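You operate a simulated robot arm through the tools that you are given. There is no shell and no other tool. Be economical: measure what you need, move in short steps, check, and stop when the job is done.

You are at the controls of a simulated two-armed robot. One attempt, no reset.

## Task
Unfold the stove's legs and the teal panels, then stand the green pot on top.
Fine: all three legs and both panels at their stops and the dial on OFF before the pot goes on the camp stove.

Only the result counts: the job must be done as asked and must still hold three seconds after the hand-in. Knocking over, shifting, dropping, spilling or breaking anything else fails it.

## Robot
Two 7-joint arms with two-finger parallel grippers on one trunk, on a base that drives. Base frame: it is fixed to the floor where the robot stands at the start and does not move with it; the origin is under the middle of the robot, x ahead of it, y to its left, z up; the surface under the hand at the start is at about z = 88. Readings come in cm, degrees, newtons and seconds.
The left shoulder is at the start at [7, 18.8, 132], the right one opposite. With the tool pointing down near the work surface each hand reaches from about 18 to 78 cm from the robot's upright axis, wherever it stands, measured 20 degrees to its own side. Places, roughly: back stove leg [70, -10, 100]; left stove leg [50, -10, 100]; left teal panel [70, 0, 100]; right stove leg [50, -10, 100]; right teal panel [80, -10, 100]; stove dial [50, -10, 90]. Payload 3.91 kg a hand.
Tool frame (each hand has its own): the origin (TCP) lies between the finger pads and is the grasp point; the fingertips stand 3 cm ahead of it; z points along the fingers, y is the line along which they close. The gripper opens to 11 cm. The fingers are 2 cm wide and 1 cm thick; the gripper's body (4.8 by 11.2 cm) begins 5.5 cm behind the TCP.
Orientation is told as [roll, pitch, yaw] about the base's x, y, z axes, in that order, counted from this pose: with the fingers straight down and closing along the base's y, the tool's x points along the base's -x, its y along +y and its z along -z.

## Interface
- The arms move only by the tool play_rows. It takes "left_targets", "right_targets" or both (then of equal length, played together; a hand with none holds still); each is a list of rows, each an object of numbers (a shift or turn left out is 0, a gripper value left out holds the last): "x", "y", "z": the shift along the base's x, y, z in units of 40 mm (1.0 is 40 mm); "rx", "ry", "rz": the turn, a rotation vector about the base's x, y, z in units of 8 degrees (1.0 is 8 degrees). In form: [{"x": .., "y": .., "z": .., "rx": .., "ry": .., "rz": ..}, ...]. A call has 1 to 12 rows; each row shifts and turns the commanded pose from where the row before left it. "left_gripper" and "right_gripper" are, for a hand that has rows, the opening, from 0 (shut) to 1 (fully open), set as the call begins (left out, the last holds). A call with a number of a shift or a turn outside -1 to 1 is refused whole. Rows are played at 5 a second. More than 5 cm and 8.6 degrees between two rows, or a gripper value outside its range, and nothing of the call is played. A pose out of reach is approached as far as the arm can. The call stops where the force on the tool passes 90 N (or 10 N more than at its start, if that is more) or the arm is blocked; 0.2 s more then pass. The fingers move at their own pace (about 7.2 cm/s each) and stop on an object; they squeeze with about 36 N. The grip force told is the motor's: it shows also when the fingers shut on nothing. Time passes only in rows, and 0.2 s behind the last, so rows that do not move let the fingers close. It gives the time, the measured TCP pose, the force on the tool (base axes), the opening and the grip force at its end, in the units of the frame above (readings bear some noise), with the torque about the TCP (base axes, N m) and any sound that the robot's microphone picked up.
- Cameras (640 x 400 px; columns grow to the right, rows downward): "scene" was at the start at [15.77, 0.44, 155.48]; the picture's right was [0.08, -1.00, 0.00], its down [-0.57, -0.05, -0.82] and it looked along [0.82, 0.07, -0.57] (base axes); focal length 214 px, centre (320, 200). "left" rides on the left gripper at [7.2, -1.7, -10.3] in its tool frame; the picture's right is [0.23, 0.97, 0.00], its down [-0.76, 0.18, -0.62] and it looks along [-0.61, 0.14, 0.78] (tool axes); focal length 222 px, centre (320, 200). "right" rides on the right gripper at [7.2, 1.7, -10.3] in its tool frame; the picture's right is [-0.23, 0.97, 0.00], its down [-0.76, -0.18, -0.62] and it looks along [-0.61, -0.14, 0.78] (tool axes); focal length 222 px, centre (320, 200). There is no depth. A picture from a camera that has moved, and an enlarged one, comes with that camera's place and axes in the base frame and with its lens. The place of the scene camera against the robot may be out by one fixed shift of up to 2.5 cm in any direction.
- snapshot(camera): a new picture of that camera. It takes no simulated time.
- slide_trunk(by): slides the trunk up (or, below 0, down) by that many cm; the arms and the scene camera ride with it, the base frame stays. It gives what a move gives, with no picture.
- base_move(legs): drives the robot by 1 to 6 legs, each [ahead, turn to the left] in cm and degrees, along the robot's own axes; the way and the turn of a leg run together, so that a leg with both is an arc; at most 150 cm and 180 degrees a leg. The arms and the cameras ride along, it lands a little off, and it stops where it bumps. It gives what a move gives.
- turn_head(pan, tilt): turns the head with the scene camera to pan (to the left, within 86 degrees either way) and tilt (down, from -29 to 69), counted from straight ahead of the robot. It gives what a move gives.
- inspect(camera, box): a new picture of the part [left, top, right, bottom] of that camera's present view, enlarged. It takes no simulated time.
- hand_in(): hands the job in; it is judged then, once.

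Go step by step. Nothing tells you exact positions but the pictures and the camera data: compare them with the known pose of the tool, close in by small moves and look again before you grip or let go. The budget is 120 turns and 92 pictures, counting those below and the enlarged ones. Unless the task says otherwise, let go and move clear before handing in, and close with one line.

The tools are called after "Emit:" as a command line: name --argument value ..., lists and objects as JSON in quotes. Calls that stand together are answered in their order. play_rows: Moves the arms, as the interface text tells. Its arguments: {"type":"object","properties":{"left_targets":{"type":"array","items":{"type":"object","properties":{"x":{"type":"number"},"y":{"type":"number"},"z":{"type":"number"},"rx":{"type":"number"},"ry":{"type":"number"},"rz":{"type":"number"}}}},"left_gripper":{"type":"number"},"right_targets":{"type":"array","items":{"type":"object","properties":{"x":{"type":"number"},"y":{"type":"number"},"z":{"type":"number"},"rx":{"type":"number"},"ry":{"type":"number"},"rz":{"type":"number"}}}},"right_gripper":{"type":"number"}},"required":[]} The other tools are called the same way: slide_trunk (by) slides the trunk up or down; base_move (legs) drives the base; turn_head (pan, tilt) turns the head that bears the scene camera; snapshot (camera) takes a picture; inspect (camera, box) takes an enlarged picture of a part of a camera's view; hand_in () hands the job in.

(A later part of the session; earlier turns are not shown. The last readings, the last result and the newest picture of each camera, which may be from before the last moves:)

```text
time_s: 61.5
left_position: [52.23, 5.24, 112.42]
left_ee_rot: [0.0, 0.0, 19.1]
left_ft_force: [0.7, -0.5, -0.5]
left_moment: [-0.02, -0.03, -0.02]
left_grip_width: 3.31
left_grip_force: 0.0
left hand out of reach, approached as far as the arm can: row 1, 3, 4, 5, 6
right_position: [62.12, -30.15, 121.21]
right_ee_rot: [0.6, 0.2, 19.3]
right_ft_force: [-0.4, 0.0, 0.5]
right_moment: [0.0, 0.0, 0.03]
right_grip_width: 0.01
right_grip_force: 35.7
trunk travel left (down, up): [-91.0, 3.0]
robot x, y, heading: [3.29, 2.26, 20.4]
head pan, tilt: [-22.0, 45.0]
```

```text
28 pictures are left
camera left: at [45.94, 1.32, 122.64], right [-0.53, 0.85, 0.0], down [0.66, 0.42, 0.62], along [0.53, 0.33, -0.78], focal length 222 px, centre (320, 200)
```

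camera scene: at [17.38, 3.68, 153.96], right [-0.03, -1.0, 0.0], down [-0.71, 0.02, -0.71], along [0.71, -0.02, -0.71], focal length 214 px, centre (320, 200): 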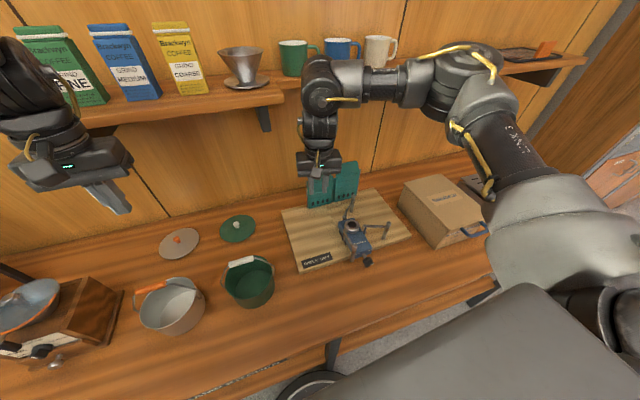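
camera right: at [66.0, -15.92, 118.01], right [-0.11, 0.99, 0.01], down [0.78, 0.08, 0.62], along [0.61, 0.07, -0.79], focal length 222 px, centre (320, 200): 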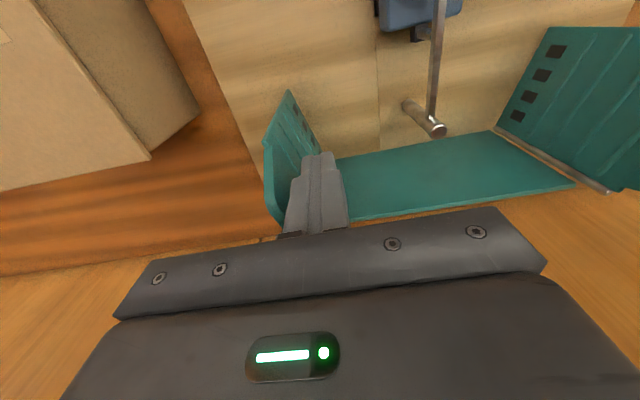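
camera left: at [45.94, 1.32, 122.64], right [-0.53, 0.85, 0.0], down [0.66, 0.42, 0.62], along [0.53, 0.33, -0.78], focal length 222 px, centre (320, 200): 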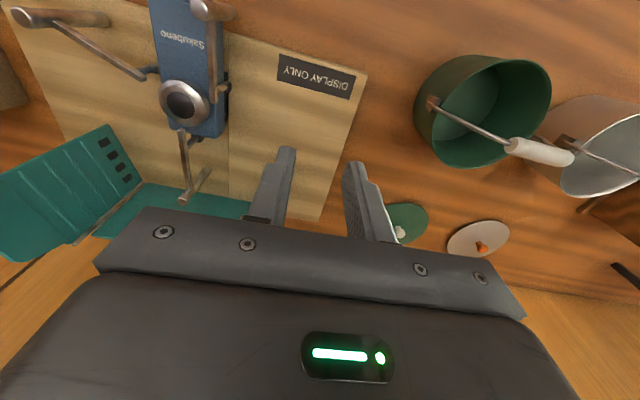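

Cross-body reach is limited, so I'll turn the robot back to heading ≈0 where the right hand handled this region. First clear the left hand.

Emit:
play_rows --left_targets '[{"z": 0.9}, {"z": 0.9, "y": 0.9}, {"z": 0.8, "y": 0.9}, {"y": 0.9}, {"y": 0.9, "z": 0.5}, {"y": 0.9, "z": 0.5}, {"y": 0.9}, {"y": 0.9, "x": -0.5}, {"x": -0.5}]' --left_gripper 0 --right_targets '[{"x": -0.5}, {"x": -0.5}, {"x": -0.5}, {}, {}, {}, {}, {}, {}]' --right_gripper 0.3

Emit:
base_move --legs '[[0, -20]]'

Emit:
turn_head --pan -5 --tilt 45

Emit:
snapshot --camera "scene"

```text
refused: row 2 steps farther than a row can; nothing moved
```

```text
time_s: 63.0
left_position: [50.37, -11.96, 112.37]
left_ee_rot: [0.0, 0.1, -1.0]
left_ft_force: [-0.3, -0.1, 0.3]
left_moment: [-0.03, -0.02, 0.01]
left_grip_width: 3.33
left_grip_force: 0.1
right_position: [47.54, -48.42, 121.02]
right_ee_rot: [0.5, 0.2, -0.7]
right_ft_force: [1.2, 0.6, 0.1]
right_moment: [0.02, 0.03, 0.02]
right_grip_width: 0.0
right_grip_force: 36.2
trunk travel left (down, up): [-91.0, 3.0]
robot x, y, heading: [2.7, 2.38, -0.0]
head pan, tilt: [-22.0, 45.0]
```

```text
time_s: 63.8
left_position: [50.38, -11.95, 112.48]
left_ee_rot: [0.0, -0.1, -1.0]
left_ft_force: [0.1, 0.0, 0.3]
left_moment: [0.03, -0.03, 0.01]
left_grip_width: 3.27
left_grip_force: 0.1
right_position: [47.22, -48.52, 121.14]
right_ee_rot: [0.6, 0.2, -0.8]
right_ft_force: [0.1, 0.8, 0.2]
right_moment: [-0.02, 0.03, 0.01]
right_grip_width: 0.0
right_grip_force: 35.9
trunk travel left (down, up): [-91.0, 3.0]
robot x, y, heading: [2.96, 2.36, 0.0]
head pan, tilt: [-5.0, 45.0]
```

```text
27 pictures are left
camera scene: at [17.89, 1.15, 161.95], right [-0.09, -1.0, 0.0], down [-0.7, 0.06, -0.71], along [0.7, -0.06, -0.71], focal length 214 px, centre (320, 200)
```

scene: 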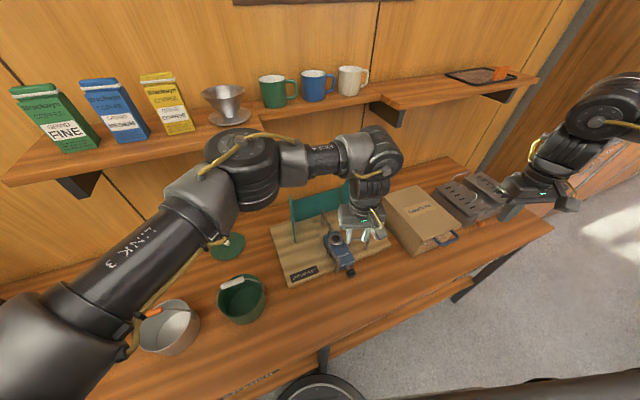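

The row call was refused but the turn went fine, and it has carried the left hand right above the front of the stove. Use it there: align to the left post.

Emit:
play_rows --left_targets '[{"y": 0.55, "rz": 0.75}, {"y": 0.55, "rz": 0.75}, {"rz": 0.75, "z": -0.8}, {}]' --left_gripper 0.3

Emit:
snapshot --camera "left"

```text
time_s: 64.8
left_position: [56.1, -8.88, 107.93]
left_ee_rot: [0.0, 0.0, 17.0]
left_ft_force: [-0.1, -0.3, -0.6]
left_moment: [0.03, -0.02, -0.04]
left_grip_width: 3.28
left_grip_force: 0.0
left hand out of reach, approached as far as the arm can: row 1, 2, 3
right_position: [47.44, -48.43, 121.22]
right_ee_rot: [0.5, 0.2, -0.8]
right_ft_force: [0.0, 0.2, -0.2]
right_moment: [-0.01, -0.03, 0.01]
right_grip_width: 0.0
right_grip_force: 35.6
trunk travel left (down, up): [-91.0, 3.0]
robot x, y, heading: [3.1, 1.95, 0.1]
head pan, tilt: [-5.0, 45.0]
```

```text
26 pictures are left
camera left: at [49.59, -12.6, 118.17], right [-0.5, 0.86, 0.0], down [0.68, 0.39, 0.62], along [0.54, 0.31, -0.78], focal length 222 px, centre (320, 200)
```

left: 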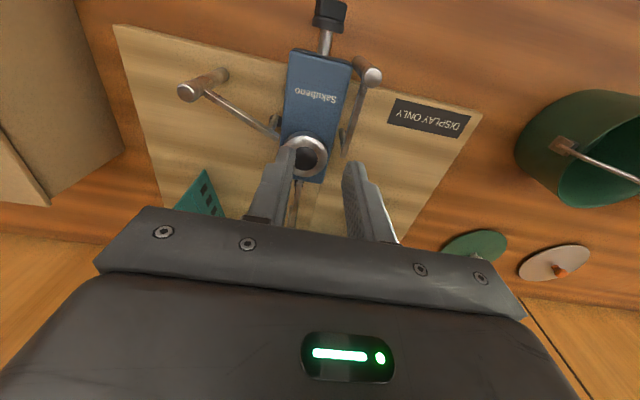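

The arm is too folded here. I'll lift the left hand clear to its side and back the base 8 cm so the right hand can work the left leg.

Emit:
play_rows --left_targets '[{"z": 0.9}, {"z": 0.9}, {"z": 0.9}, {"z": 0.9, "y": 0.4, "rz": -0.5}, {"y": 0.9, "rz": -0.5}, {"y": 0.9, "rz": -0.5}, {"y": 0.9, "rz": -0.5}, {"y": 0.9}, {"y": 0.9}, {"y": 0.9}, {"y": 0.9}]' --left_gripper 0

Emit:
base_move --legs '[[-9, 0]]'

Emit:
slide_trunk --by -8

```text
time_s: 67.2
left_position: [58.65, 19.23, 121.94]
left_ee_rot: [0.0, 0.1, 0.9]
left_ft_force: [-0.3, 0.9, -0.2]
left_moment: [0.02, 0.0, 0.01]
left_grip_width: 0.01
left_grip_force: 35.8
left hand out of reach, approached as far as the arm can: row 1, 2, 3
right_position: [47.43, -48.26, 121.18]
right_ee_rot: [0.4, 0.3, -0.9]
right_ft_force: [0.1, 0.3, -1.0]
right_moment: [0.03, -0.01, 0.01]
right_grip_width: 0.0
right_grip_force: 36.2
trunk travel left (down, up): [-91.0, 3.0]
robot x, y, heading: [2.97, 1.65, 0.3]
head pan, tilt: [-5.0, 45.0]
```

```text
time_s: 68.3
left_position: [50.72, 18.94, 121.58]
left_ee_rot: [0.1, 0.7, 1.2]
left_ft_force: [0.6, 0.0, 0.9]
left_moment: [-0.01, -0.01, -0.03]
left_grip_width: 0.0
left_grip_force: 35.6
right_position: [39.51, -48.6, 120.8]
right_ee_rot: [0.5, 0.8, -0.6]
right_ft_force: [0.3, 1.2, 0.2]
right_moment: [-0.03, 0.07, 0.01]
right_grip_width: 0.0
right_grip_force: 35.8
trunk travel left (down, up): [-91.0, 3.0]
robot x, y, heading: [-6.37, 2.28, 0.2]
head pan, tilt: [-5.0, 45.0]
```

```text
time_s: 69.5
left_position: [49.74, 18.97, 113.89]
left_ee_rot: [-0.1, 0.2, 1.1]
left_ft_force: [-0.5, -1.0, -0.5]
left_moment: [-0.02, 0.06, 0.0]
left_grip_width: 0.0
left_grip_force: 35.9
right_position: [38.58, -48.44, 113.09]
right_ee_rot: [0.5, 0.4, -0.7]
right_ft_force: [-0.1, 0.5, 0.3]
right_moment: [-0.01, -0.01, 0.03]
right_grip_width: 0.0
right_grip_force: 36.0
trunk travel left (down, up): [-83.0, 11.0]
robot x, y, heading: [-6.37, 2.19, 0.2]
head pan, tilt: [-5.0, 45.0]
```

Emit:
play_rows --right_gripper 0.3 --right_targets '[{"z": 0.9, "x": 0.4}, {"x": 0.7, "y": 0.9}, {"x": 0.7, "y": 0.9}, {"x": 0.7, "y": 0.9}, {"x": 0.5, "y": 0.9, "rz": 0.5}, {"y": 0.9, "rz": 0.5}, {"y": 0.9, "rz": 0.5}, {"y": 0.9, "rz": 0.5}, {"y": 0.9}, {"y": 0.9}, {"y": 0.9}, {"y": 0.9}]' --left_targets '[{"z": 0.7, "y": 0.5}, {"z": 0.7, "y": 0.5}, {"y": 0.5}, {}, {}, {}, {}, {}, {}, {}, {}, {}]'

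Emit:
snapshot --camera "right"

```text
time_s: 72.0
left_position: [49.56, 25.18, 119.32]
left_ee_rot: [-0.1, 0.0, 1.2]
left_ft_force: [-0.4, -0.5, 0.0]
left_moment: [-0.04, -0.01, -0.06]
left_grip_width: 0.0
left_grip_force: 35.5
right_position: [50.59, -8.5, 116.88]
right_ee_rot: [0.4, 0.2, 15.3]
right_ft_force: [-0.1, -0.5, 0.6]
right_moment: [-0.05, 0.0, 0.01]
right_grip_width: 3.29
right_grip_force: 0.0
trunk travel left (down, up): [-83.0, 11.0]
robot x, y, heading: [-5.84, 2.11, 0.2]
head pan, tilt: [-5.0, 45.0]
```

```text
25 pictures are left
camera right: at [43.09, -8.85, 127.22], right [-0.04, 1.0, 0.01], down [0.78, 0.03, 0.62], along [0.62, 0.03, -0.79], focal length 222 px, centre (320, 200)
```

right: 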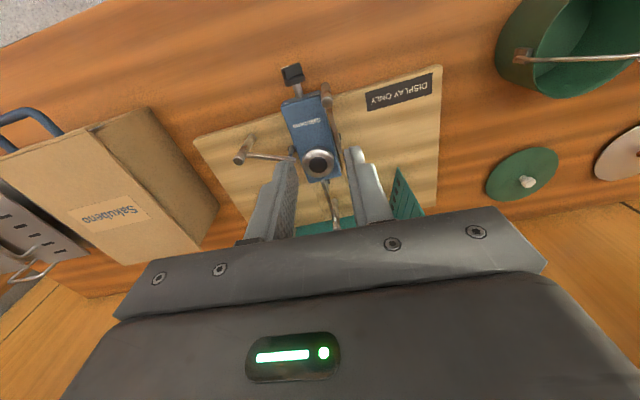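

Emit:
play_rows --right_targets '[{"y": 0.25, "z": -0.8}, {"z": -0.8}, {"z": -0.4}, {}]'

Emit:
snapshot --camera "right"

```text
time_s: 73.0
left_position: [49.53, 24.9, 119.61]
left_ee_rot: [0.0, 0.0, 1.1]
left_ft_force: [0.3, -0.6, 0.6]
left_moment: [0.03, 0.06, 0.02]
left_grip_width: 0.01
left_grip_force: 36.2
right_position: [50.5, -7.83, 108.59]
right_ee_rot: [0.5, 0.1, 15.4]
right_ft_force: [-1.0, -0.7, 0.5]
right_moment: [0.01, -0.01, 0.0]
right_grip_width: 3.29
right_grip_force: 0.0
trunk travel left (down, up): [-83.0, 11.0]
robot x, y, heading: [-5.86, 2.13, 0.3]
head pan, tilt: [-5.0, 45.0]
```

```text
24 pictures are left
camera right: at [43.04, -8.25, 118.94], right [-0.04, 1.0, 0.01], down [0.79, 0.02, 0.62], along [0.62, 0.03, -0.79], focal length 222 px, centre (320, 200)
```

right: 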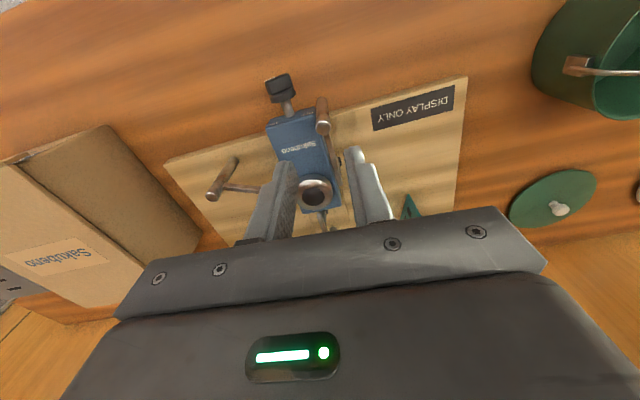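

The left post is right under the open fingers. Descend and swing it outward, first half.

Emit:
play_rows --right_targets '[{"z": -0.8, "y": 0.06}, {"z": -0.8}, {"z": -0.7}, {}]'

Emit:
play_rows --right_gripper 0.22 --right_targets '[{}, {"x": -0.04, "y": 0.22, "rz": -0.8}, {"x": -0.01, "y": 0.22, "rz": -0.8}, {"x": 0.025, "y": 0.22, "rz": -0.8}, {"x": 0.05, "y": 0.22, "rz": -0.8}, {"x": 0.085, "y": 0.21, "rz": -0.8}, {}]'

Emit:
snapshot --camera "right"

```text
time_s: 74.0
left_position: [49.62, 25.01, 119.48]
left_ee_rot: [0.0, -0.1, 1.1]
left_ft_force: [0.4, 0.5, 0.1]
left_moment: [0.0, -0.04, 0.0]
left_grip_width: 0.0
left_grip_force: 36.5
right_position: [50.55, -7.76, 99.51]
right_ee_rot: [0.5, 0.1, 15.3]
right_ft_force: [-0.4, 0.4, 0.2]
right_moment: [0.01, 0.0, -0.01]
right_grip_width: 3.29
right_grip_force: 0.1
trunk travel left (down, up): [-83.0, 11.0]
robot x, y, heading: [-6.25, 2.44, 0.0]
head pan, tilt: [-5.0, 45.0]
```

```text
time_s: 75.7
left_position: [49.59, 24.99, 119.55]
left_ee_rot: [-0.1, 0.0, 1.1]
left_ft_force: [-0.3, -0.3, -0.6]
left_moment: [0.01, -0.01, 0.01]
left_grip_width: 0.01
left_grip_force: 35.8
right_position: [51.06, -3.29, 99.61]
right_ee_rot: [0.4, 0.2, -16.8]
right_ft_force: [0.2, -0.5, 0.9]
right_moment: [0.01, -0.02, -0.02]
right_grip_width: 2.41
right_grip_force: 0.0
trunk travel left (down, up): [-83.0, 11.0]
robot x, y, heading: [-6.23, 2.11, -0.0]
head pan, tilt: [-5.0, 45.0]
```

```text
23 pictures are left
camera right: at [44.5, 0.29, 109.87], right [0.5, 0.87, 0.01], down [0.68, -0.4, 0.62], along [0.54, -0.3, -0.79], focal length 222 px, centre (320, 200)
```

right: 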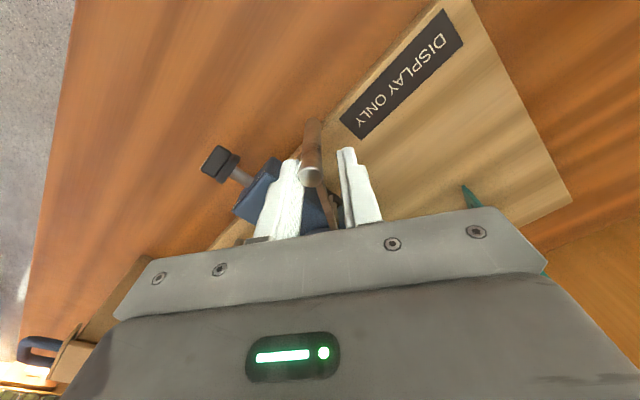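

Swinging fine. Continue to the stop.

Emit:
play_rows --right_targets '[{"x": 0.11, "y": 0.19, "rz": -0.8}, {"x": 0.14, "y": 0.175, "rz": -0.8}, {"x": 0.16, "y": 0.155, "rz": -0.8}, {}]'

Emit:
snapshot --camera "right"

```text
time_s: 76.7
left_position: [49.22, 24.72, 119.62]
left_ee_rot: [0.2, -0.2, 1.1]
left_ft_force: [0.5, 0.9, -0.5]
left_moment: [0.0, -0.01, 0.03]
left_grip_width: 0.03
left_grip_force: 35.9
right_position: [55.22, -1.13, 98.56]
right_ee_rot: [0.2, 0.4, -36.0]
right_ft_force: [-26.2, -14.8, -3.8]
right_moment: [0.05, 0.69, -0.5]
right_grip_width: 3.83
right_grip_force: 13.9
right hand out of reach, approached as far as the arm can: row 1, 2, 3
trunk travel left (down, up): [-83.0, 11.0]
robot x, y, heading: [-5.76, 2.25, 0.2]
head pan, tilt: [-5.0, 45.0]
```

```text
22 pictures are left
camera right: at [50.38, 4.34, 108.82], right [0.75, 0.66, 0.0], down [0.51, -0.59, 0.62], along [0.41, -0.46, -0.79], focal length 222 px, centre (320, 200)
```

right: 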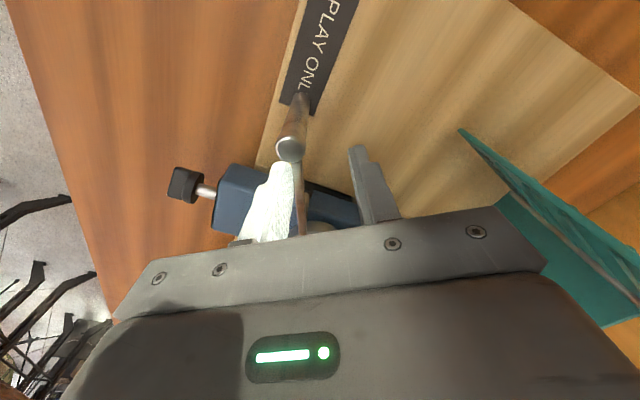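

The left leg is pressing at its mirrored angle with ~30 N: at its stop. Ease off and rise, then survey and look at the dial.

Emit:
play_rows --right_gripper 0.36 --right_targets '[{"x": -0.25, "y": -0.1}, {"z": 0.9}, {"z": 0.9}, {"z": 0.9}, {}]'

Emit:
snapshot --camera "right"

Emit:
inspect --camera "scene" --box '[260, 160, 420, 300]'

```text
time_s: 77.8
left_position: [49.6, 24.99, 119.46]
left_ee_rot: [0.1, 0.1, 1.1]
left_ft_force: [0.6, -0.1, -0.2]
left_moment: [-0.02, 0.02, 0.01]
left_grip_width: 0.0
left_grip_force: 35.8
right_position: [58.02, -0.69, 108.32]
right_ee_rot: [0.5, 0.2, -35.8]
right_ft_force: [1.0, 0.9, -0.1]
right_moment: [0.0, 0.0, -0.03]
right_grip_width: 3.95
right_grip_force: 0.1
right hand out of reach, approached as far as the arm can: row 1, 2, 3, 4
trunk travel left (down, up): [-83.0, 11.0]
robot x, y, heading: [-5.84, 2.17, 0.0]
head pan, tilt: [-5.0, 45.0]
```

```text
21 pictures are left
camera right: at [53.06, 4.82, 118.61], right [0.75, 0.66, 0.01], down [0.51, -0.6, 0.62], along [0.41, -0.46, -0.79], focal length 222 px, centre (320, 200)
```

right: 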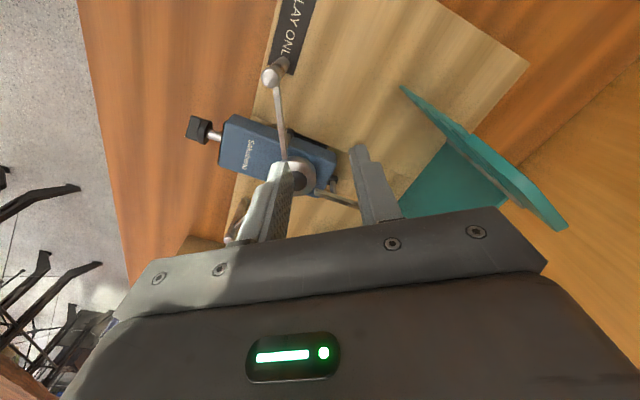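

```text
2.86 times, centred on (340, 230) of scene
camera zoom: at [9.04, 1.19, 153.94], right [-0.08, -1.0, 0.0], down [-0.7, 0.06, -0.71], along [0.7, -0.06, -0.71], focal length 613 px, centre (263, 114)
```

zoom: 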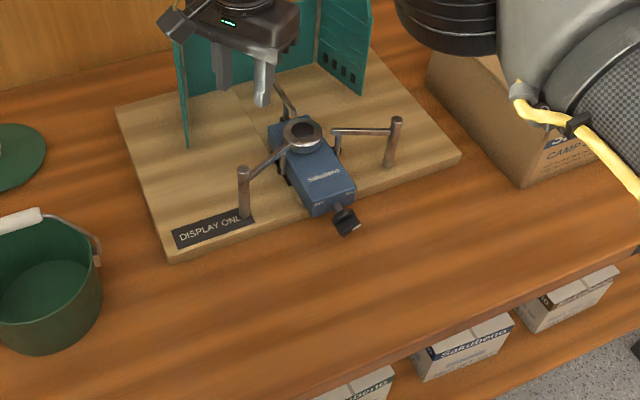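

All three legs and both panels are out. Now the dial: zoom in.

Emit:
inspect --camera "scene" --box '[325, 195, 365, 225]'

Emit:
play_rows --right_targets '[{"z": 0.8, "rz": 0.9}, {"x": -0.3, "y": -0.9, "rz": 0.9}, {"x": -0.8, "y": -0.5, "rz": 0.9}, {"x": -0.9, "y": -0.4, "rz": 0.9}, {"y": -0.8, "rz": 0.9}, {}]'

Emit:
snapshot --camera "right"

```text
13.33 times, centred on (345, 210) of scene
camera zoom: at [9.04, 1.19, 153.94], right [-0.08, -1.0, 0.0], down [-0.7, 0.06, -0.71], along [0.7, -0.06, -0.71], focal length 2860 px, centre (-13, 67)
```

zoom: 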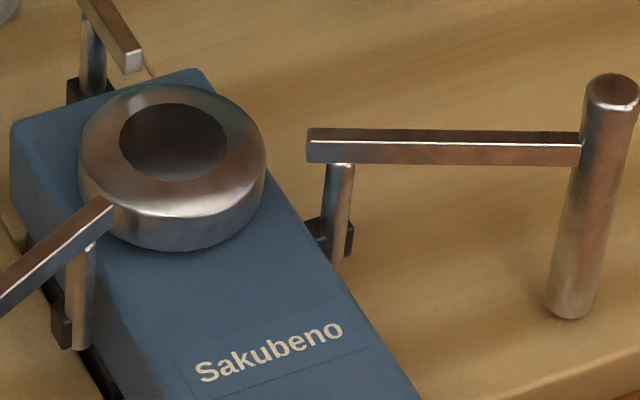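

```text
time_s: 79.2
left_position: [49.59, 24.89, 119.48]
left_ee_rot: [0.0, 0.1, 1.2]
left_ft_force: [-0.6, -0.8, 0.6]
left_moment: [0.01, 0.02, 0.02]
left_grip_width: 0.02
left_grip_force: 36.2
right_position: [49.91, -11.04, 111.64]
right_ee_rot: [0.4, 0.2, 0.1]
right_ft_force: [-0.9, 0.6, 0.8]
right_moment: [0.01, 0.01, -0.04]
right_grip_width: 3.95
right_grip_force: 0.0
trunk travel left (down, up): [-83.0, 11.0]
robot x, y, heading: [-5.78, 2.01, 0.0]
head pan, tilt: [-5.0, 45.0]
```

```text
18 pictures are left
camera right: at [42.65, -9.5, 121.95], right [0.22, 0.97, 0.01], down [0.76, -0.18, 0.62], along [0.6, -0.13, -0.79], focal length 222 px, centre (320, 200)
```

right: 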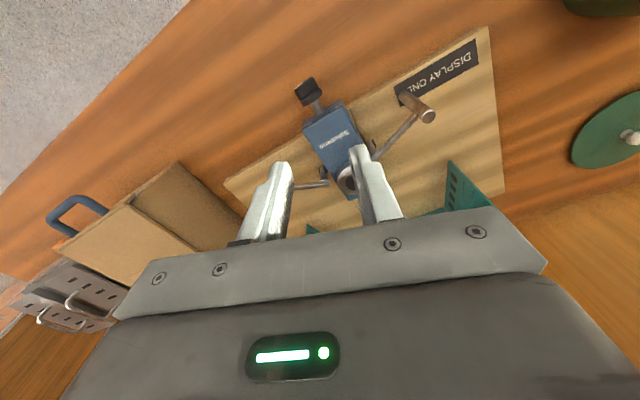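

Emit:
inspect --camera "right" --box '[280, 65, 360, 130]'

Emit:
inspect --camera "scene" --box '[325, 210, 365, 245]'

```text
6.15 times, centred on (320, 98) of right
camera zoom: at [42.65, -9.5, 121.95], right [0.22, 0.97, 0.01], down [0.76, -0.18, 0.62], along [0.6, -0.13, -0.79], focal length 1367 px, centre (320, 831)
```

zoom: 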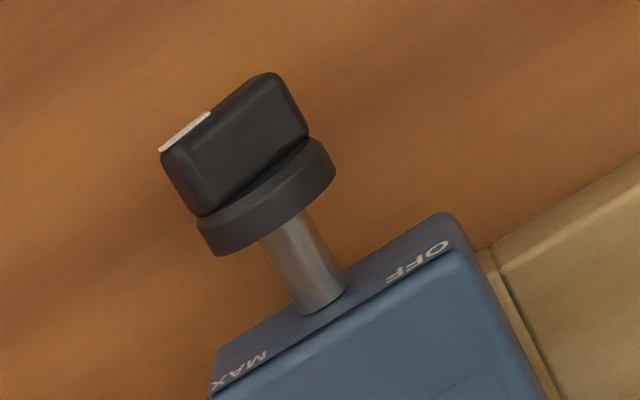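

```text
11.43 times, centred on (345, 228) of scene
camera zoom: at [9.05, 1.24, 153.94], right [-0.08, -1.0, 0.0], down [-0.7, 0.06, -0.71], along [0.7, -0.06, -0.71], focal length 2451 px, centre (34, -114)
```

zoom: 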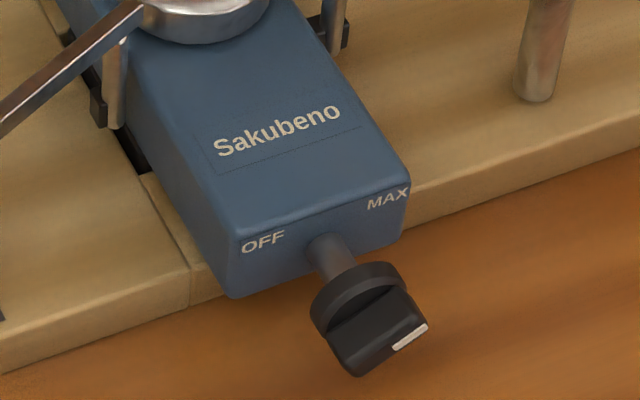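

The knob bar is about [48.5,-12.4,~92], roughly horizontal with its white pointer to the right (MAX side); OFF is on the left. I'll turn it counter-clockwise by pushing its left end down with closed fingertips; hover first.

Emit:
play_rows --right_gripper 0 --right_targets '[{"x": -0.3, "z": -0.6, "rz": 0.8}, {"x": -0.3, "z": -0.7, "rz": 0.8}, {"y": -0.08, "z": -0.7, "rz": 0.75}, {"z": -0.5}, {}]'

Emit:
snapshot --camera "right"

```text
time_s: 80.5
left_position: [49.57, 25.04, 119.6]
left_ee_rot: [0.0, 0.0, 1.0]
left_ft_force: [-0.3, -0.5, 0.0]
left_moment: [-0.01, 0.0, 0.0]
left_grip_width: 0.0
left_grip_force: 35.7
right_position: [47.57, -11.28, 101.76]
right_ee_rot: [0.5, 0.3, 18.8]
right_ft_force: [-0.3, 0.0, 0.1]
right_moment: [-0.01, 0.0, -0.01]
right_grip_width: 0.0
right_grip_force: 36.2
trunk travel left (down, up): [-83.0, 11.0]
robot x, y, heading: [-6.11, 2.26, -0.1]
head pan, tilt: [-5.0, 45.0]
```

```text
15 pictures are left
camera right: at [40.23, -12.15, 111.99], right [-0.1, 0.99, 0.01], down [0.78, 0.07, 0.62], along [0.62, 0.07, -0.79], focal length 222 px, centre (320, 200)
```

right: 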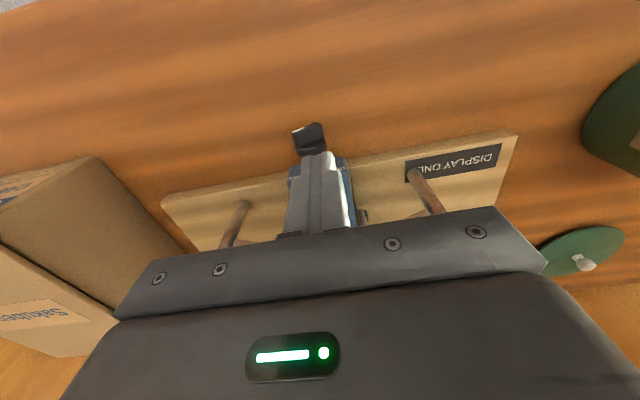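

Emit:
play_rows --right_targets '[{"x": -0.06, "y": 0.06, "z": -0.6}, {"z": -0.6}, {"z": -0.2}, {"z": -0.15}, {}]'

```text
time_s: 81.7
left_position: [49.61, 25.01, 119.44]
left_ee_rot: [0.0, 0.0, 1.1]
left_ft_force: [-0.2, 0.1, -0.4]
left_moment: [0.02, -0.01, 0.04]
left_grip_width: 0.02
left_grip_force: 35.7
right_position: [47.29, -11.07, 95.5]
right_ee_rot: [0.5, 0.2, 18.9]
right_ft_force: [0.4, 1.0, 3.6]
right_moment: [-0.02, 0.02, 0.03]
right_grip_width: 0.0
right_grip_force: 36.2
trunk travel left (down, up): [-83.0, 11.0]
robot x, y, heading: [-5.99, 2.18, 0.1]
head pan, tilt: [-5.0, 45.0]
```

Emit:
play_rows --right_targets '[{"z": -0.12}, {"z": -0.12}, {"z": -0.12}, {}]'

Emit:
inspect --camera "right" --box '[250, 90, 390, 210]'

```text
time_s: 82.7
left_position: [49.64, 24.96, 119.54]
left_ee_rot: [0.0, -0.1, 1.1]
left_ft_force: [-0.3, 0.6, -0.7]
left_moment: [0.02, 0.02, 0.0]
left_grip_width: 0.0
left_grip_force: 35.9
right_position: [47.32, -10.98, 94.07]
right_ee_rot: [0.5, 0.2, 18.9]
right_ft_force: [-0.7, -0.9, 0.5]
right_moment: [0.0, 0.0, 0.01]
right_grip_width: 0.0
right_grip_force: 36.0
trunk travel left (down, up): [-83.0, 11.0]
robot x, y, heading: [-5.88, 2.07, 0.3]
head pan, tilt: [-5.0, 45.0]
```

```text
3.33 times, centred on (320, 150) of right
camera zoom: at [39.94, -11.9, 104.3], right [-0.1, 0.99, 0.01], down [0.78, 0.07, 0.62], along [0.62, 0.07, -0.79], focal length 740 px, centre (320, 367)
```

zoom: 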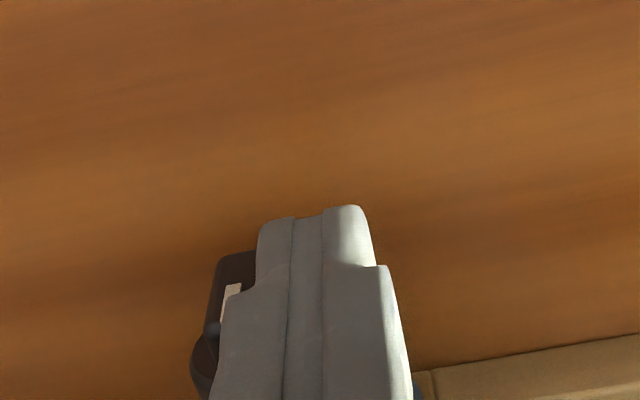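

The bar has turned to near vertical with the pointer up. Now push its top end leftward from the right side.

Emit:
play_rows --right_targets '[{"z": 0.8}, {"z": 0.7}, {"x": 0.31, "y": -0.9}, {"z": -0.6}, {"z": -0.5}, {"x": -0.065, "y": 0.19}, {"x": -0.065, "y": 0.19}, {"x": -0.065, "y": 0.19}, {"x": -0.04, "y": 0.12}, {}]'

Emit:
inspect --camera "scene" --box '[325, 210, 365, 245]'

```text
time_s: 84.8
left_position: [49.52, 24.72, 119.43]
left_ee_rot: [0.2, 0.0, 1.0]
left_ft_force: [0.2, 0.4, 0.4]
left_moment: [-0.02, -0.01, -0.02]
left_grip_width: 0.01
left_grip_force: 36.5
right_position: [47.63, -12.48, 95.59]
right_ee_rot: [0.3, 0.2, 18.8]
right_ft_force: [8.0, -28.7, 15.3]
right_moment: [-0.69, -0.3, -0.23]
right_grip_width: 0.02
right_grip_force: 35.6
trunk travel left (down, up): [-83.0, 11.0]
robot x, y, heading: [-6.25, 2.26, -0.1]
head pan, tilt: [-5.0, 45.0]
```

```text
11.43 times, centred on (345, 228) of scene
camera zoom: at [8.97, 0.8, 153.96], right [-0.09, -1.0, 0.0], down [-0.7, 0.06, -0.71], along [0.7, -0.06, -0.71], focal length 2451 px, centre (34, -114)
```

zoom: 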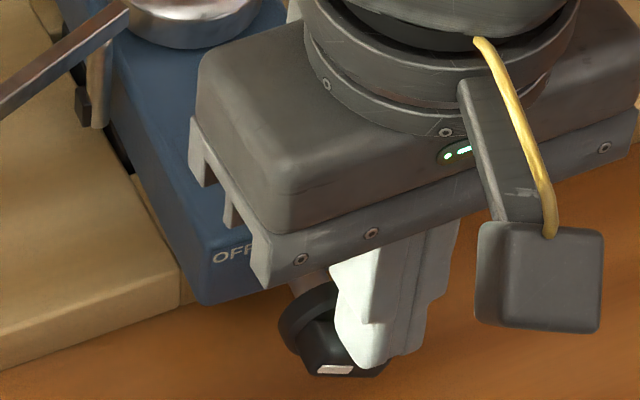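

Emit:
play_rows --right_targets '[{"x": 0.1, "y": -0.3}, {"z": 0.8}, {"z": 0.8}, {"y": -0.9, "x": 0.2}, {"y": -0.9, "x": 0.2}, {}]'

Emit:
inspect --camera "scene" --box '[325, 210, 365, 245]'

```text
time_s: 86.2
left_position: [49.47, 25.13, 119.43]
left_ee_rot: [-0.2, 0.1, 1.1]
left_ft_force: [-0.2, 1.6, -0.5]
left_moment: [0.0, 0.02, 0.01]
left_grip_width: 0.0
left_grip_force: 36.0
right_position: [49.42, -20.1, 102.19]
right_ee_rot: [0.5, 0.2, 18.9]
right_ft_force: [0.2, 0.0, 0.0]
right_moment: [-0.01, 0.0, 0.02]
right_grip_width: 0.01
right_grip_force: 36.2
trunk travel left (down, up): [-83.0, 11.0]
robot x, y, heading: [-6.0, 1.95, 0.2]
head pan, tilt: [-5.0, 45.0]
```

```text
11.43 times, centred on (345, 228) of scene
camera zoom: at [8.93, 1.34, 153.95], right [-0.08, -1.0, 0.0], down [-0.7, 0.06, -0.71], along [0.7, -0.06, -0.71], focal length 2451 px, centre (34, -114)
```

zoom: 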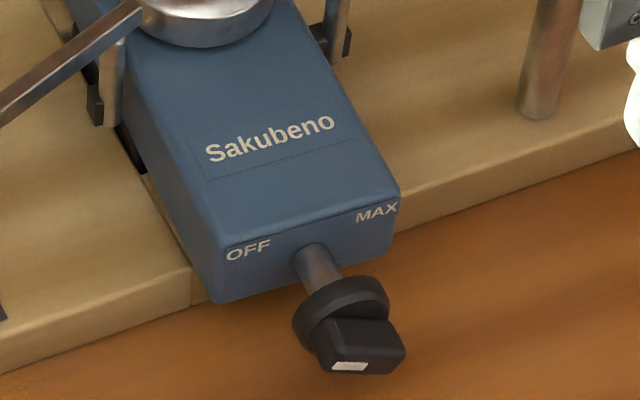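

The pointer is now at the OFF side. I press its left end gently from above to confirm it is at the stop.

Emit:
play_rows --right_targets '[{"x": -0.2, "y": 0.8}, {"x": -0.2, "y": 0.8}, {"x": -0.13, "y": 0.67}, {"z": -0.7}, {"z": -0.6}, {"z": -0.15}, {}]'

Emit:
play_rows --right_targets '[{"z": -0.12}, {}]'

```text
time_s: 87.8
left_position: [49.53, 25.0, 119.56]
left_ee_rot: [0.1, 0.0, 1.1]
left_ft_force: [-0.5, -0.2, 0.3]
left_moment: [-0.01, -0.02, 0.04]
left_grip_width: 0.01
left_grip_force: 36.0
right_position: [47.56, -11.31, 96.21]
right_ee_rot: [0.5, 0.2, 18.8]
right_ft_force: [0.7, 0.7, 0.8]
right_moment: [0.07, 0.05, 0.02]
right_grip_width: 0.0
right_grip_force: 35.9
trunk travel left (down, up): [-83.0, 11.0]
robot x, y, heading: [-6.25, 1.88, -0.1]
head pan, tilt: [-5.0, 45.0]
```

```text
time_s: 88.5
left_position: [49.25, 24.96, 119.7]
left_ee_rot: [0.0, -0.1, 1.0]
left_ft_force: [-0.2, -0.1, 0.4]
left_moment: [0.0, 0.0, -0.05]
left_grip_width: 0.01
left_grip_force: 35.9
right_position: [47.54, -11.09, 96.02]
right_ee_rot: [0.4, -0.3, 18.9]
right_ft_force: [6.4, -5.8, 32.0]
right_moment: [0.04, -0.4, -0.07]
right_grip_width: 0.02
right_grip_force: 35.9
trunk travel left (down, up): [-83.0, 11.0]
robot x, y, heading: [-6.19, 2.64, 0.1]
head pan, tilt: [-5.0, 45.0]
```

The dial is firmly at its OFF stop. Clear the right hand away to its side and view the pot.

Emit:
play_rows --right_targets '[{"z": 0.8}, {"z": 0.8}, {"z": 0.9}, {"z": 0.9, "y": -0.5}, {"y": -0.9}, {"y": -0.9, "x": 0.2}, {"y": -0.9, "x": 0.2}, {"y": -0.9}, {"y": -0.9}, {"y": -0.9}]' --left_targets '[{"y": 0.5}, {"y": 0.9}, {"y": 0.9}, {"y": 0.7}, {}, {}, {}, {}, {}, {}]'

Emit:
turn_head --pan 15 --tilt 55

Emit:
snapshot --camera "scene"

Emit:
snapshot --camera "left"

```text
time_s: 90.7
left_position: [49.64, 36.89, 119.62]
left_ee_rot: [0.1, 0.0, 1.1]
left_ft_force: [-0.1, 0.1, -1.0]
left_moment: [-0.04, -0.02, -0.03]
left_grip_width: 0.0
left_grip_force: 36.3
right_position: [49.07, -35.2, 109.4]
right_ee_rot: [0.6, 0.3, 19.0]
right_ft_force: [0.4, -0.4, -0.1]
right_moment: [-0.03, -0.01, 0.0]
right_grip_width: 0.0
right_grip_force: 36.0
trunk travel left (down, up): [-83.0, 11.0]
robot x, y, heading: [-5.95, 2.32, 0.4]
head pan, tilt: [-5.0, 45.0]
```

```text
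time_s: 91.5
left_position: [49.67, 37.18, 119.62]
left_ee_rot: [0.1, 0.1, 1.1]
left_ft_force: [0.0, 0.4, 1.0]
left_moment: [0.01, -0.03, -0.05]
left_grip_width: 0.0
left_grip_force: 36.3
right_position: [49.1, -34.93, 109.47]
right_ee_rot: [0.5, 0.2, 18.9]
right_ft_force: [-0.4, -0.2, 0.1]
right_moment: [-0.01, -0.03, -0.04]
right_grip_width: 0.0
right_grip_force: 35.9
trunk travel left (down, up): [-83.0, 11.0]
robot x, y, heading: [-6.26, 1.89, 0.1]
head pan, tilt: [15.0, 55.0]
```

```text
11 pictures are left
camera scene: at [7.86, 3.8, 152.61], right [0.26, -0.97, 0.0], down [-0.79, -0.21, -0.57], along [0.55, 0.15, -0.82], focal length 214 px, centre (320, 200)
```

scene: 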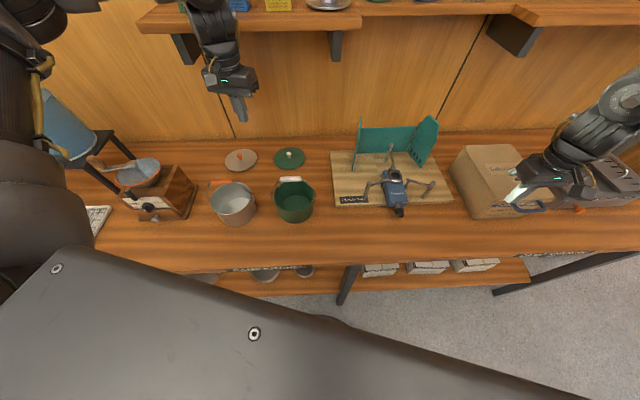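

```text
10 pictures are left
camera left: at [42.4, 35.29, 129.94], right [-0.25, 0.97, 0.0], down [0.76, 0.19, 0.62], along [0.6, 0.15, -0.78], focal length 222 px, centre (320, 200)
```

left: 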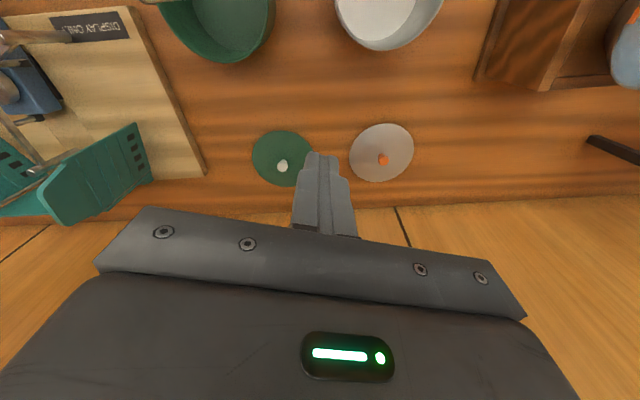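

The pot's bail grip is upright at about [43.1, 22.8, 104.4], running parallel to the table edge; rim ≈ z 95. I'll back the base a little for elbow room and bring the left hand over it with yaw −71°.

Emit:
base_move --legs '[[-6, 0]]'

Emit:
play_rows --left_gripper 0.4 --left_targets '[{"rz": -1, "z": 0.3}, {"rz": -1}, {"rz": -1}, {"rz": -1, "y": -0.6}, {"rz": -1, "y": -0.6}, {"rz": -1, "y": -0.6}, {"rz": -1, "y": -0.6}, {"rz": -1, "y": -0.6}, {"rz": -1, "y": -0.6}, {}]'

```text
time_s: 92.5
left_position: [44.67, 36.67, 119.21]
left_ee_rot: [0.1, 0.6, 1.0]
left_ft_force: [0.5, -1.0, 0.3]
left_moment: [0.02, 0.02, 0.0]
left_grip_width: 0.0
left_grip_force: 36.0
right_position: [43.89, -35.29, 108.94]
right_ee_rot: [0.8, 0.7, 18.7]
right_ft_force: [0.7, -0.6, 0.0]
right_moment: [0.01, 0.06, 0.03]
right_grip_width: 0.0
right_grip_force: 36.4
trunk travel left (down, up): [-83.0, 11.0]
robot x, y, heading: [-11.99, 2.15, 0.1]
head pan, tilt: [15.0, 55.0]
```

```text
time_s: 94.7
left_position: [43.55, 22.43, 120.76]
left_ee_rot: [0.0, 0.0, -71.2]
left_ft_force: [-0.2, 0.5, -0.4]
left_moment: [-0.04, -0.04, 0.02]
left_grip_width: 4.41
left_grip_force: 0.1
right_position: [42.91, -35.1, 109.49]
right_ee_rot: [0.5, 0.0, 18.6]
right_ft_force: [0.0, 0.4, -0.3]
right_moment: [0.01, 0.02, 0.0]
right_grip_width: 0.0
right_grip_force: 35.9
trunk travel left (down, up): [-83.0, 11.0]
robot x, y, heading: [-12.11, 1.84, 0.3]
head pan, tilt: [15.0, 55.0]
```

Emit:
snapshot --camera "left"

Emit:
inspect --camera "scene" --box '[250, 90, 410, 260]'

```text
9 pictures are left
camera left: at [39.7, 28.76, 131.01], right [0.85, 0.53, 0.0], down [0.41, -0.66, 0.62], along [0.33, -0.53, -0.78], focal length 222 px, centre (320, 200)
```

left: 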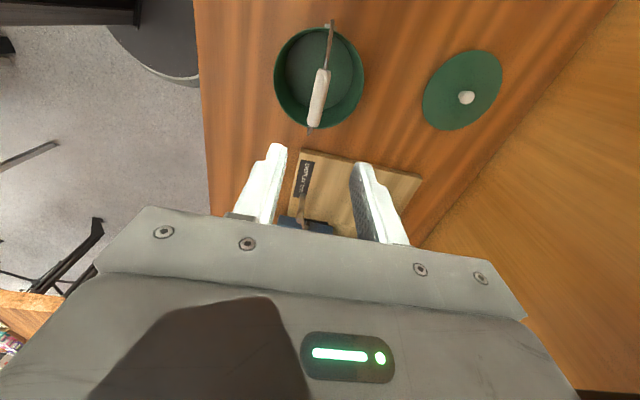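

```text
2.35 times, centred on (330, 175) of scene
camera zoom: at [1.79, 3.85, 152.61], right [0.26, -0.97, 0.0], down [-0.79, -0.21, -0.57], along [0.55, 0.15, -0.82], focal length 505 px, centre (296, 259)
```

zoom: 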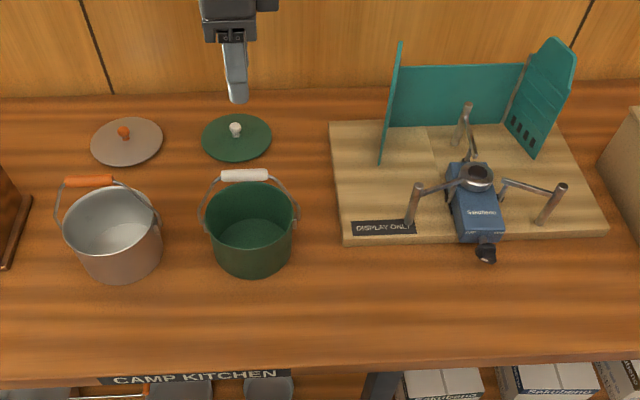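

Confirmed: grip at [43.1, 23.0, 104.4]. Correct by half a centimetre and descend around it.

Emit:
play_rows --left_targets '[{"x": -0.1, "y": 0.13, "z": -0.8}, {"z": -0.9}, {"z": -0.9}, {"z": -0.8}, {"z": -0.6}, {}]'

Emit:
inspect --camera "left" --box '[220, 20, 420, 240]'

```text
time_s: 96.0
left_position: [43.36, 22.88, 104.87]
left_ee_rot: [0.1, 0.0, -71.0]
left_ft_force: [0.4, -0.3, -0.1]
left_moment: [0.02, -0.04, 0.02]
left_grip_width: 4.41
left_grip_force: 0.1
right_position: [42.93, -35.09, 109.44]
right_ee_rot: [0.5, 0.2, 18.7]
right_ft_force: [0.3, 0.0, 0.5]
right_moment: [0.0, -0.03, 0.0]
right_grip_width: 0.01
right_grip_force: 35.9
trunk travel left (down, up): [-83.0, 11.0]
robot x, y, heading: [-12.0, 2.66, 0.0]
head pan, tilt: [15.0, 55.0]
```

```text
1.82 times, centred on (320, 130) of left
camera zoom: at [39.35, 29.21, 115.11], right [0.85, 0.53, 0.0], down [0.41, -0.66, 0.62], along [0.33, -0.53, -0.78], focal length 404 px, centre (320, 327)
```

zoom: 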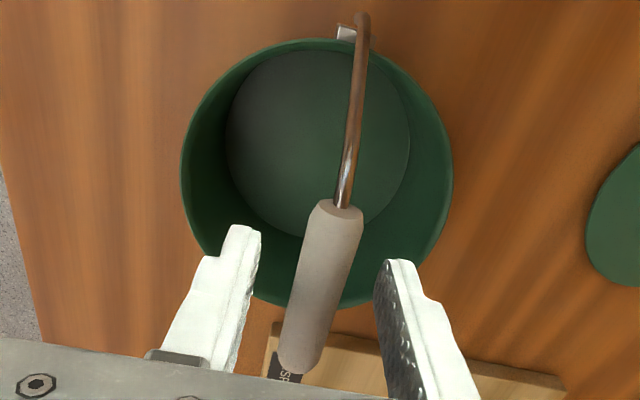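

The grip lies between the fingers. Close and lift a little.

Emit:
play_rows --left_gripper 0 --left_targets '[{}, {}, {}, {}, {"z": 0.25}, {"z": 0.25}, {"z": 0.25}, {}]'

Emit:
inspect --camera "scene" --box '[250, 90, 410, 260]'

```text
time_s: 97.8
left_position: [43.14, 22.91, 108.07]
left_ee_rot: [0.3, 0.0, -71.0]
left_ft_force: [0.2, 0.0, 14.1]
left_moment: [0.04, 0.01, 0.01]
left_grip_width: 0.0
left_grip_force: 36.6
right_position: [42.82, -35.16, 109.58]
right_ee_rot: [0.5, 0.1, 18.7]
right_ft_force: [-0.4, 0.3, 0.8]
right_moment: [-0.01, 0.0, 0.0]
right_grip_width: 0.0
right_grip_force: 36.2
trunk travel left (down, up): [-83.0, 11.0]
robot x, y, heading: [-12.03, 2.28, -0.1]
head pan, tilt: [15.0, 55.0]
```

```text
2.35 times, centred on (330, 175) of scene
camera zoom: at [1.65, 3.71, 152.65], right [0.26, -0.97, 0.0], down [-0.79, -0.21, -0.57], along [0.55, 0.15, -0.82], focal length 505 px, centre (296, 259)
```

zoom: 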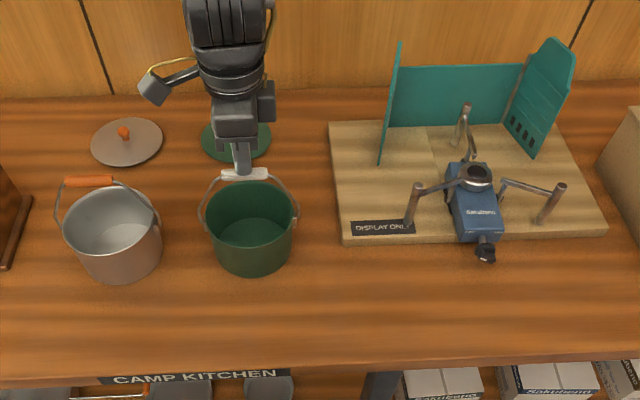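

The fingers closed to zero — they slipped off over the top of the grip. The pot hasn't moved. Rise, reopen, go ~1.7 cm lower than before, and close again without lifting.

Emit:
play_rows --left_gripper 0.4 --left_targets '[{"z": 0.5}, {}, {}, {}, {"z": -0.6}, {"z": -0.6}, {"z": -0.4}, {"z": -0.15}, {}]'

Emit:
play_rows --left_gripper 0 --left_targets '[{}, {}, {}, {}]'

```text
time_s: 99.8
left_position: [43.4, 23.1, 102.79]
left_ee_rot: [0.1, -0.1, -71.1]
left_ft_force: [-0.3, 0.1, 0.4]
left_moment: [0.01, 0.01, -0.01]
left_grip_width: 4.38
left_grip_force: 0.2
right_position: [42.85, -35.06, 109.44]
right_ee_rot: [0.5, 0.2, 18.6]
right_ft_force: [0.3, 0.8, -0.6]
right_moment: [0.0, -0.04, 0.0]
right_grip_width: 0.0
right_grip_force: 35.8
trunk travel left (down, up): [-83.0, 11.0]
robot x, y, heading: [-12.3, 2.1, -0.2]
head pan, tilt: [15.0, 55.0]
```

```text
time_s: 100.8
left_position: [43.29, 23.08, 102.83]
left_ee_rot: [0.0, 0.0, -71.1]
left_ft_force: [-0.1, -0.1, 0.6]
left_moment: [0.02, 0.0, 0.01]
left_grip_width: 1.43
left_grip_force: 35.8
right_position: [42.86, -35.05, 109.39]
right_ee_rot: [0.4, 0.1, 18.7]
right_ft_force: [0.1, -0.9, 0.0]
right_moment: [0.0, 0.0, 0.01]
right_grip_width: 0.0
right_grip_force: 36.5
trunk travel left (down, up): [-83.0, 11.0]
robot x, y, heading: [-11.89, 2.15, -0.1]
head pan, tilt: [15.0, 55.0]
```

Now it's held (1.4 cm wide). Lift slowly.

Emit:
play_rows --left_targets '[{"z": 0.15}, {"z": 0.15}, {"z": 0.2}, {"z": 0.3}, {}]'

```text
time_s: 102.0
left_position: [43.31, 23.06, 105.95]
left_ee_rot: [0.0, 0.0, -71.1]
left_ft_force: [0.1, 0.6, -3.3]
left_moment: [0.01, 0.04, 0.0]
left_grip_width: 1.45
left_grip_force: 35.6
right_position: [43.01, -35.12, 109.44]
right_ee_rot: [0.5, 0.2, 18.7]
right_ft_force: [0.4, -0.7, -0.1]
right_moment: [0.01, -0.01, -0.03]
right_grip_width: 0.0
right_grip_force: 35.6
trunk travel left (down, up): [-83.0, 11.0]
robot x, y, heading: [-12.21, 2.35, 0.5]
head pan, tilt: [15.0, 55.0]
```

The pot hangs (3.3 N). Raise it until its bottom clears everything (TCP ≈119), lift the right hand too, then turn the base right 25°.

Emit:
play_rows --left_targets '[{"z": 0.6}, {"z": 0.8}, {"z": 0.8}, {"z": 0.8}, {"z": 0.4}, {}]' --right_targets '[{"z": 0.6}, {"z": 0.6}, {"z": 0.6}, {}, {}, {}]'

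Emit:
base_move --legs '[[0, -12], [0, -13]]'

Emit:
turn_head --pan 15 --tilt 50

Emit:
snapshot --camera "scene"

```text
time_s: 103.5
left_position: [43.2, 22.97, 119.59]
left_ee_rot: [0.0, 0.0, -71.1]
left_ft_force: [0.1, 0.2, -2.2]
left_moment: [0.01, -0.04, 0.04]
left_grip_width: 1.45
left_grip_force: 35.8
right_position: [43.12, -34.95, 116.5]
right_ee_rot: [0.4, 0.2, 18.6]
right_ft_force: [0.4, -0.3, -0.1]
right_moment: [0.03, -0.01, 0.01]
right_grip_width: 0.0
right_grip_force: 36.1
trunk travel left (down, up): [-83.0, 11.0]
robot x, y, heading: [-12.1, 2.39, 0.5]
head pan, tilt: [15.0, 55.0]
```

```text
time_s: 105.4
left_position: [46.9, -2.4, 119.6]
left_ee_rot: [0.0, 0.1, -96.0]
left_ft_force: [0.0, -0.4, -2.7]
left_moment: [-0.01, 0.01, -0.01]
left_grip_width: 1.43
left_grip_force: 36.5
right_position: [22.33, -54.85, 116.46]
right_ee_rot: [0.6, 0.2, -6.2]
right_ft_force: [0.4, 0.9, 0.4]
right_moment: [0.02, 0.03, -0.04]
right_grip_width: 0.0
right_grip_force: 36.3
trunk travel left (down, up): [-83.0, 11.0]
robot x, y, heading: [-12.17, 1.98, -24.6]
head pan, tilt: [15.0, 55.0]
```

```text
time_s: 106.1
left_position: [46.79, -2.39, 119.59]
left_ee_rot: [0.1, 0.1, -96.0]
left_ft_force: [0.4, 0.7, -1.7]
left_moment: [0.03, -0.01, -0.01]
left_grip_width: 1.42
left_grip_force: 35.4
right_position: [22.28, -54.85, 116.51]
right_ee_rot: [0.7, 0.1, -6.1]
right_ft_force: [-0.2, -0.2, -0.4]
right_moment: [0.03, 0.0, 0.02]
right_grip_width: 0.0
right_grip_force: 36.2
trunk travel left (down, up): [-83.0, 11.0]
robot x, y, heading: [-11.85, 2.08, -24.9]
head pan, tilt: [15.0, 50.0]
```

```text
5 pictures are left
camera scene: at [1.98, -1.6, 153.25], right [-0.17, -0.99, 0.0], down [-0.76, 0.13, -0.64], along [0.63, -0.11, -0.77], focal length 214 px, centre (320, 200)
```

scene: 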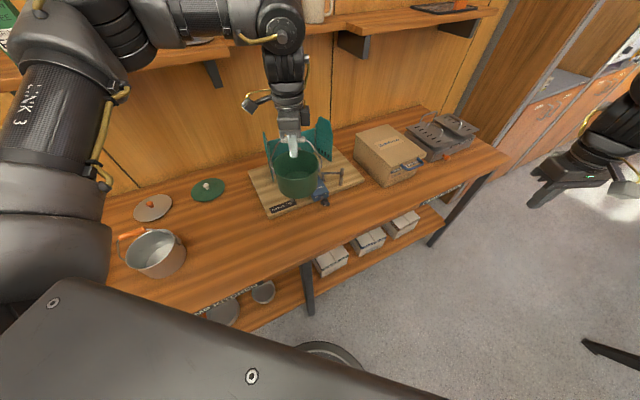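

The pot hangs in front of the stove, clear of it. Carry it over the burner at [60.7,-8.2].

Emit:
play_rows --left_targets '[{"x": 0.6, "y": -0.25}, {"x": 0.6, "y": -0.25}, {"x": 0.6, "y": -0.25}, {"x": 0.6, "y": -0.25}, {"x": 0.6, "y": -0.25}, {"x": 0.47, "y": -0.2}, {}, {}]'

Emit:
inspect --camera "scene" --box '[240, 100, 370, 230]'

```text
time_s: 107.9
left_position: [59.74, -7.71, 119.44]
left_ee_rot: [0.0, -0.1, -96.0]
left_ft_force: [-1.0, -0.2, -3.3]
left_moment: [-0.02, -0.03, 0.0]
left_grip_width: 1.42
left_grip_force: 36.2
left hand out of reach, approached as far as the arm can: row 6
right_position: [22.26, -54.89, 116.46]
right_ee_rot: [0.5, 0.1, -6.2]
right_ft_force: [0.2, 0.0, 0.4]
right_moment: [-0.03, 0.0, 0.01]
right_grip_width: 0.0
right_grip_force: 36.0
trunk travel left (down, up): [-83.0, 11.0]
robot x, y, heading: [-12.38, 2.56, -24.6]
head pan, tilt: [15.0, 50.0]
```

```text
3.08 times, centred on (305, 165) of scene
camera zoom: at [2.06, -1.65, 153.24], right [-0.17, -0.99, 0.0], down [-0.76, 0.13, -0.64], along [0.63, -0.11, -0.77], focal length 660 px, centre (366, 308)
```

zoom: 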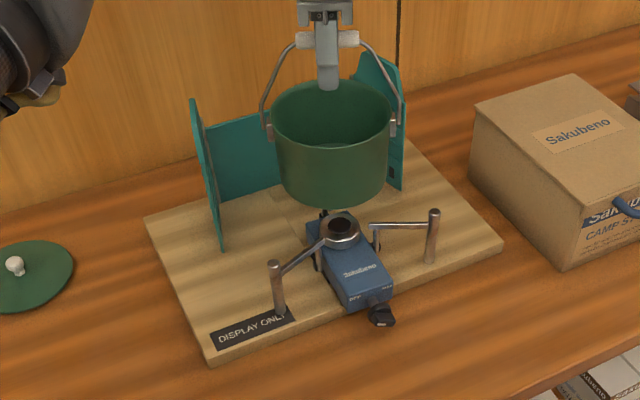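

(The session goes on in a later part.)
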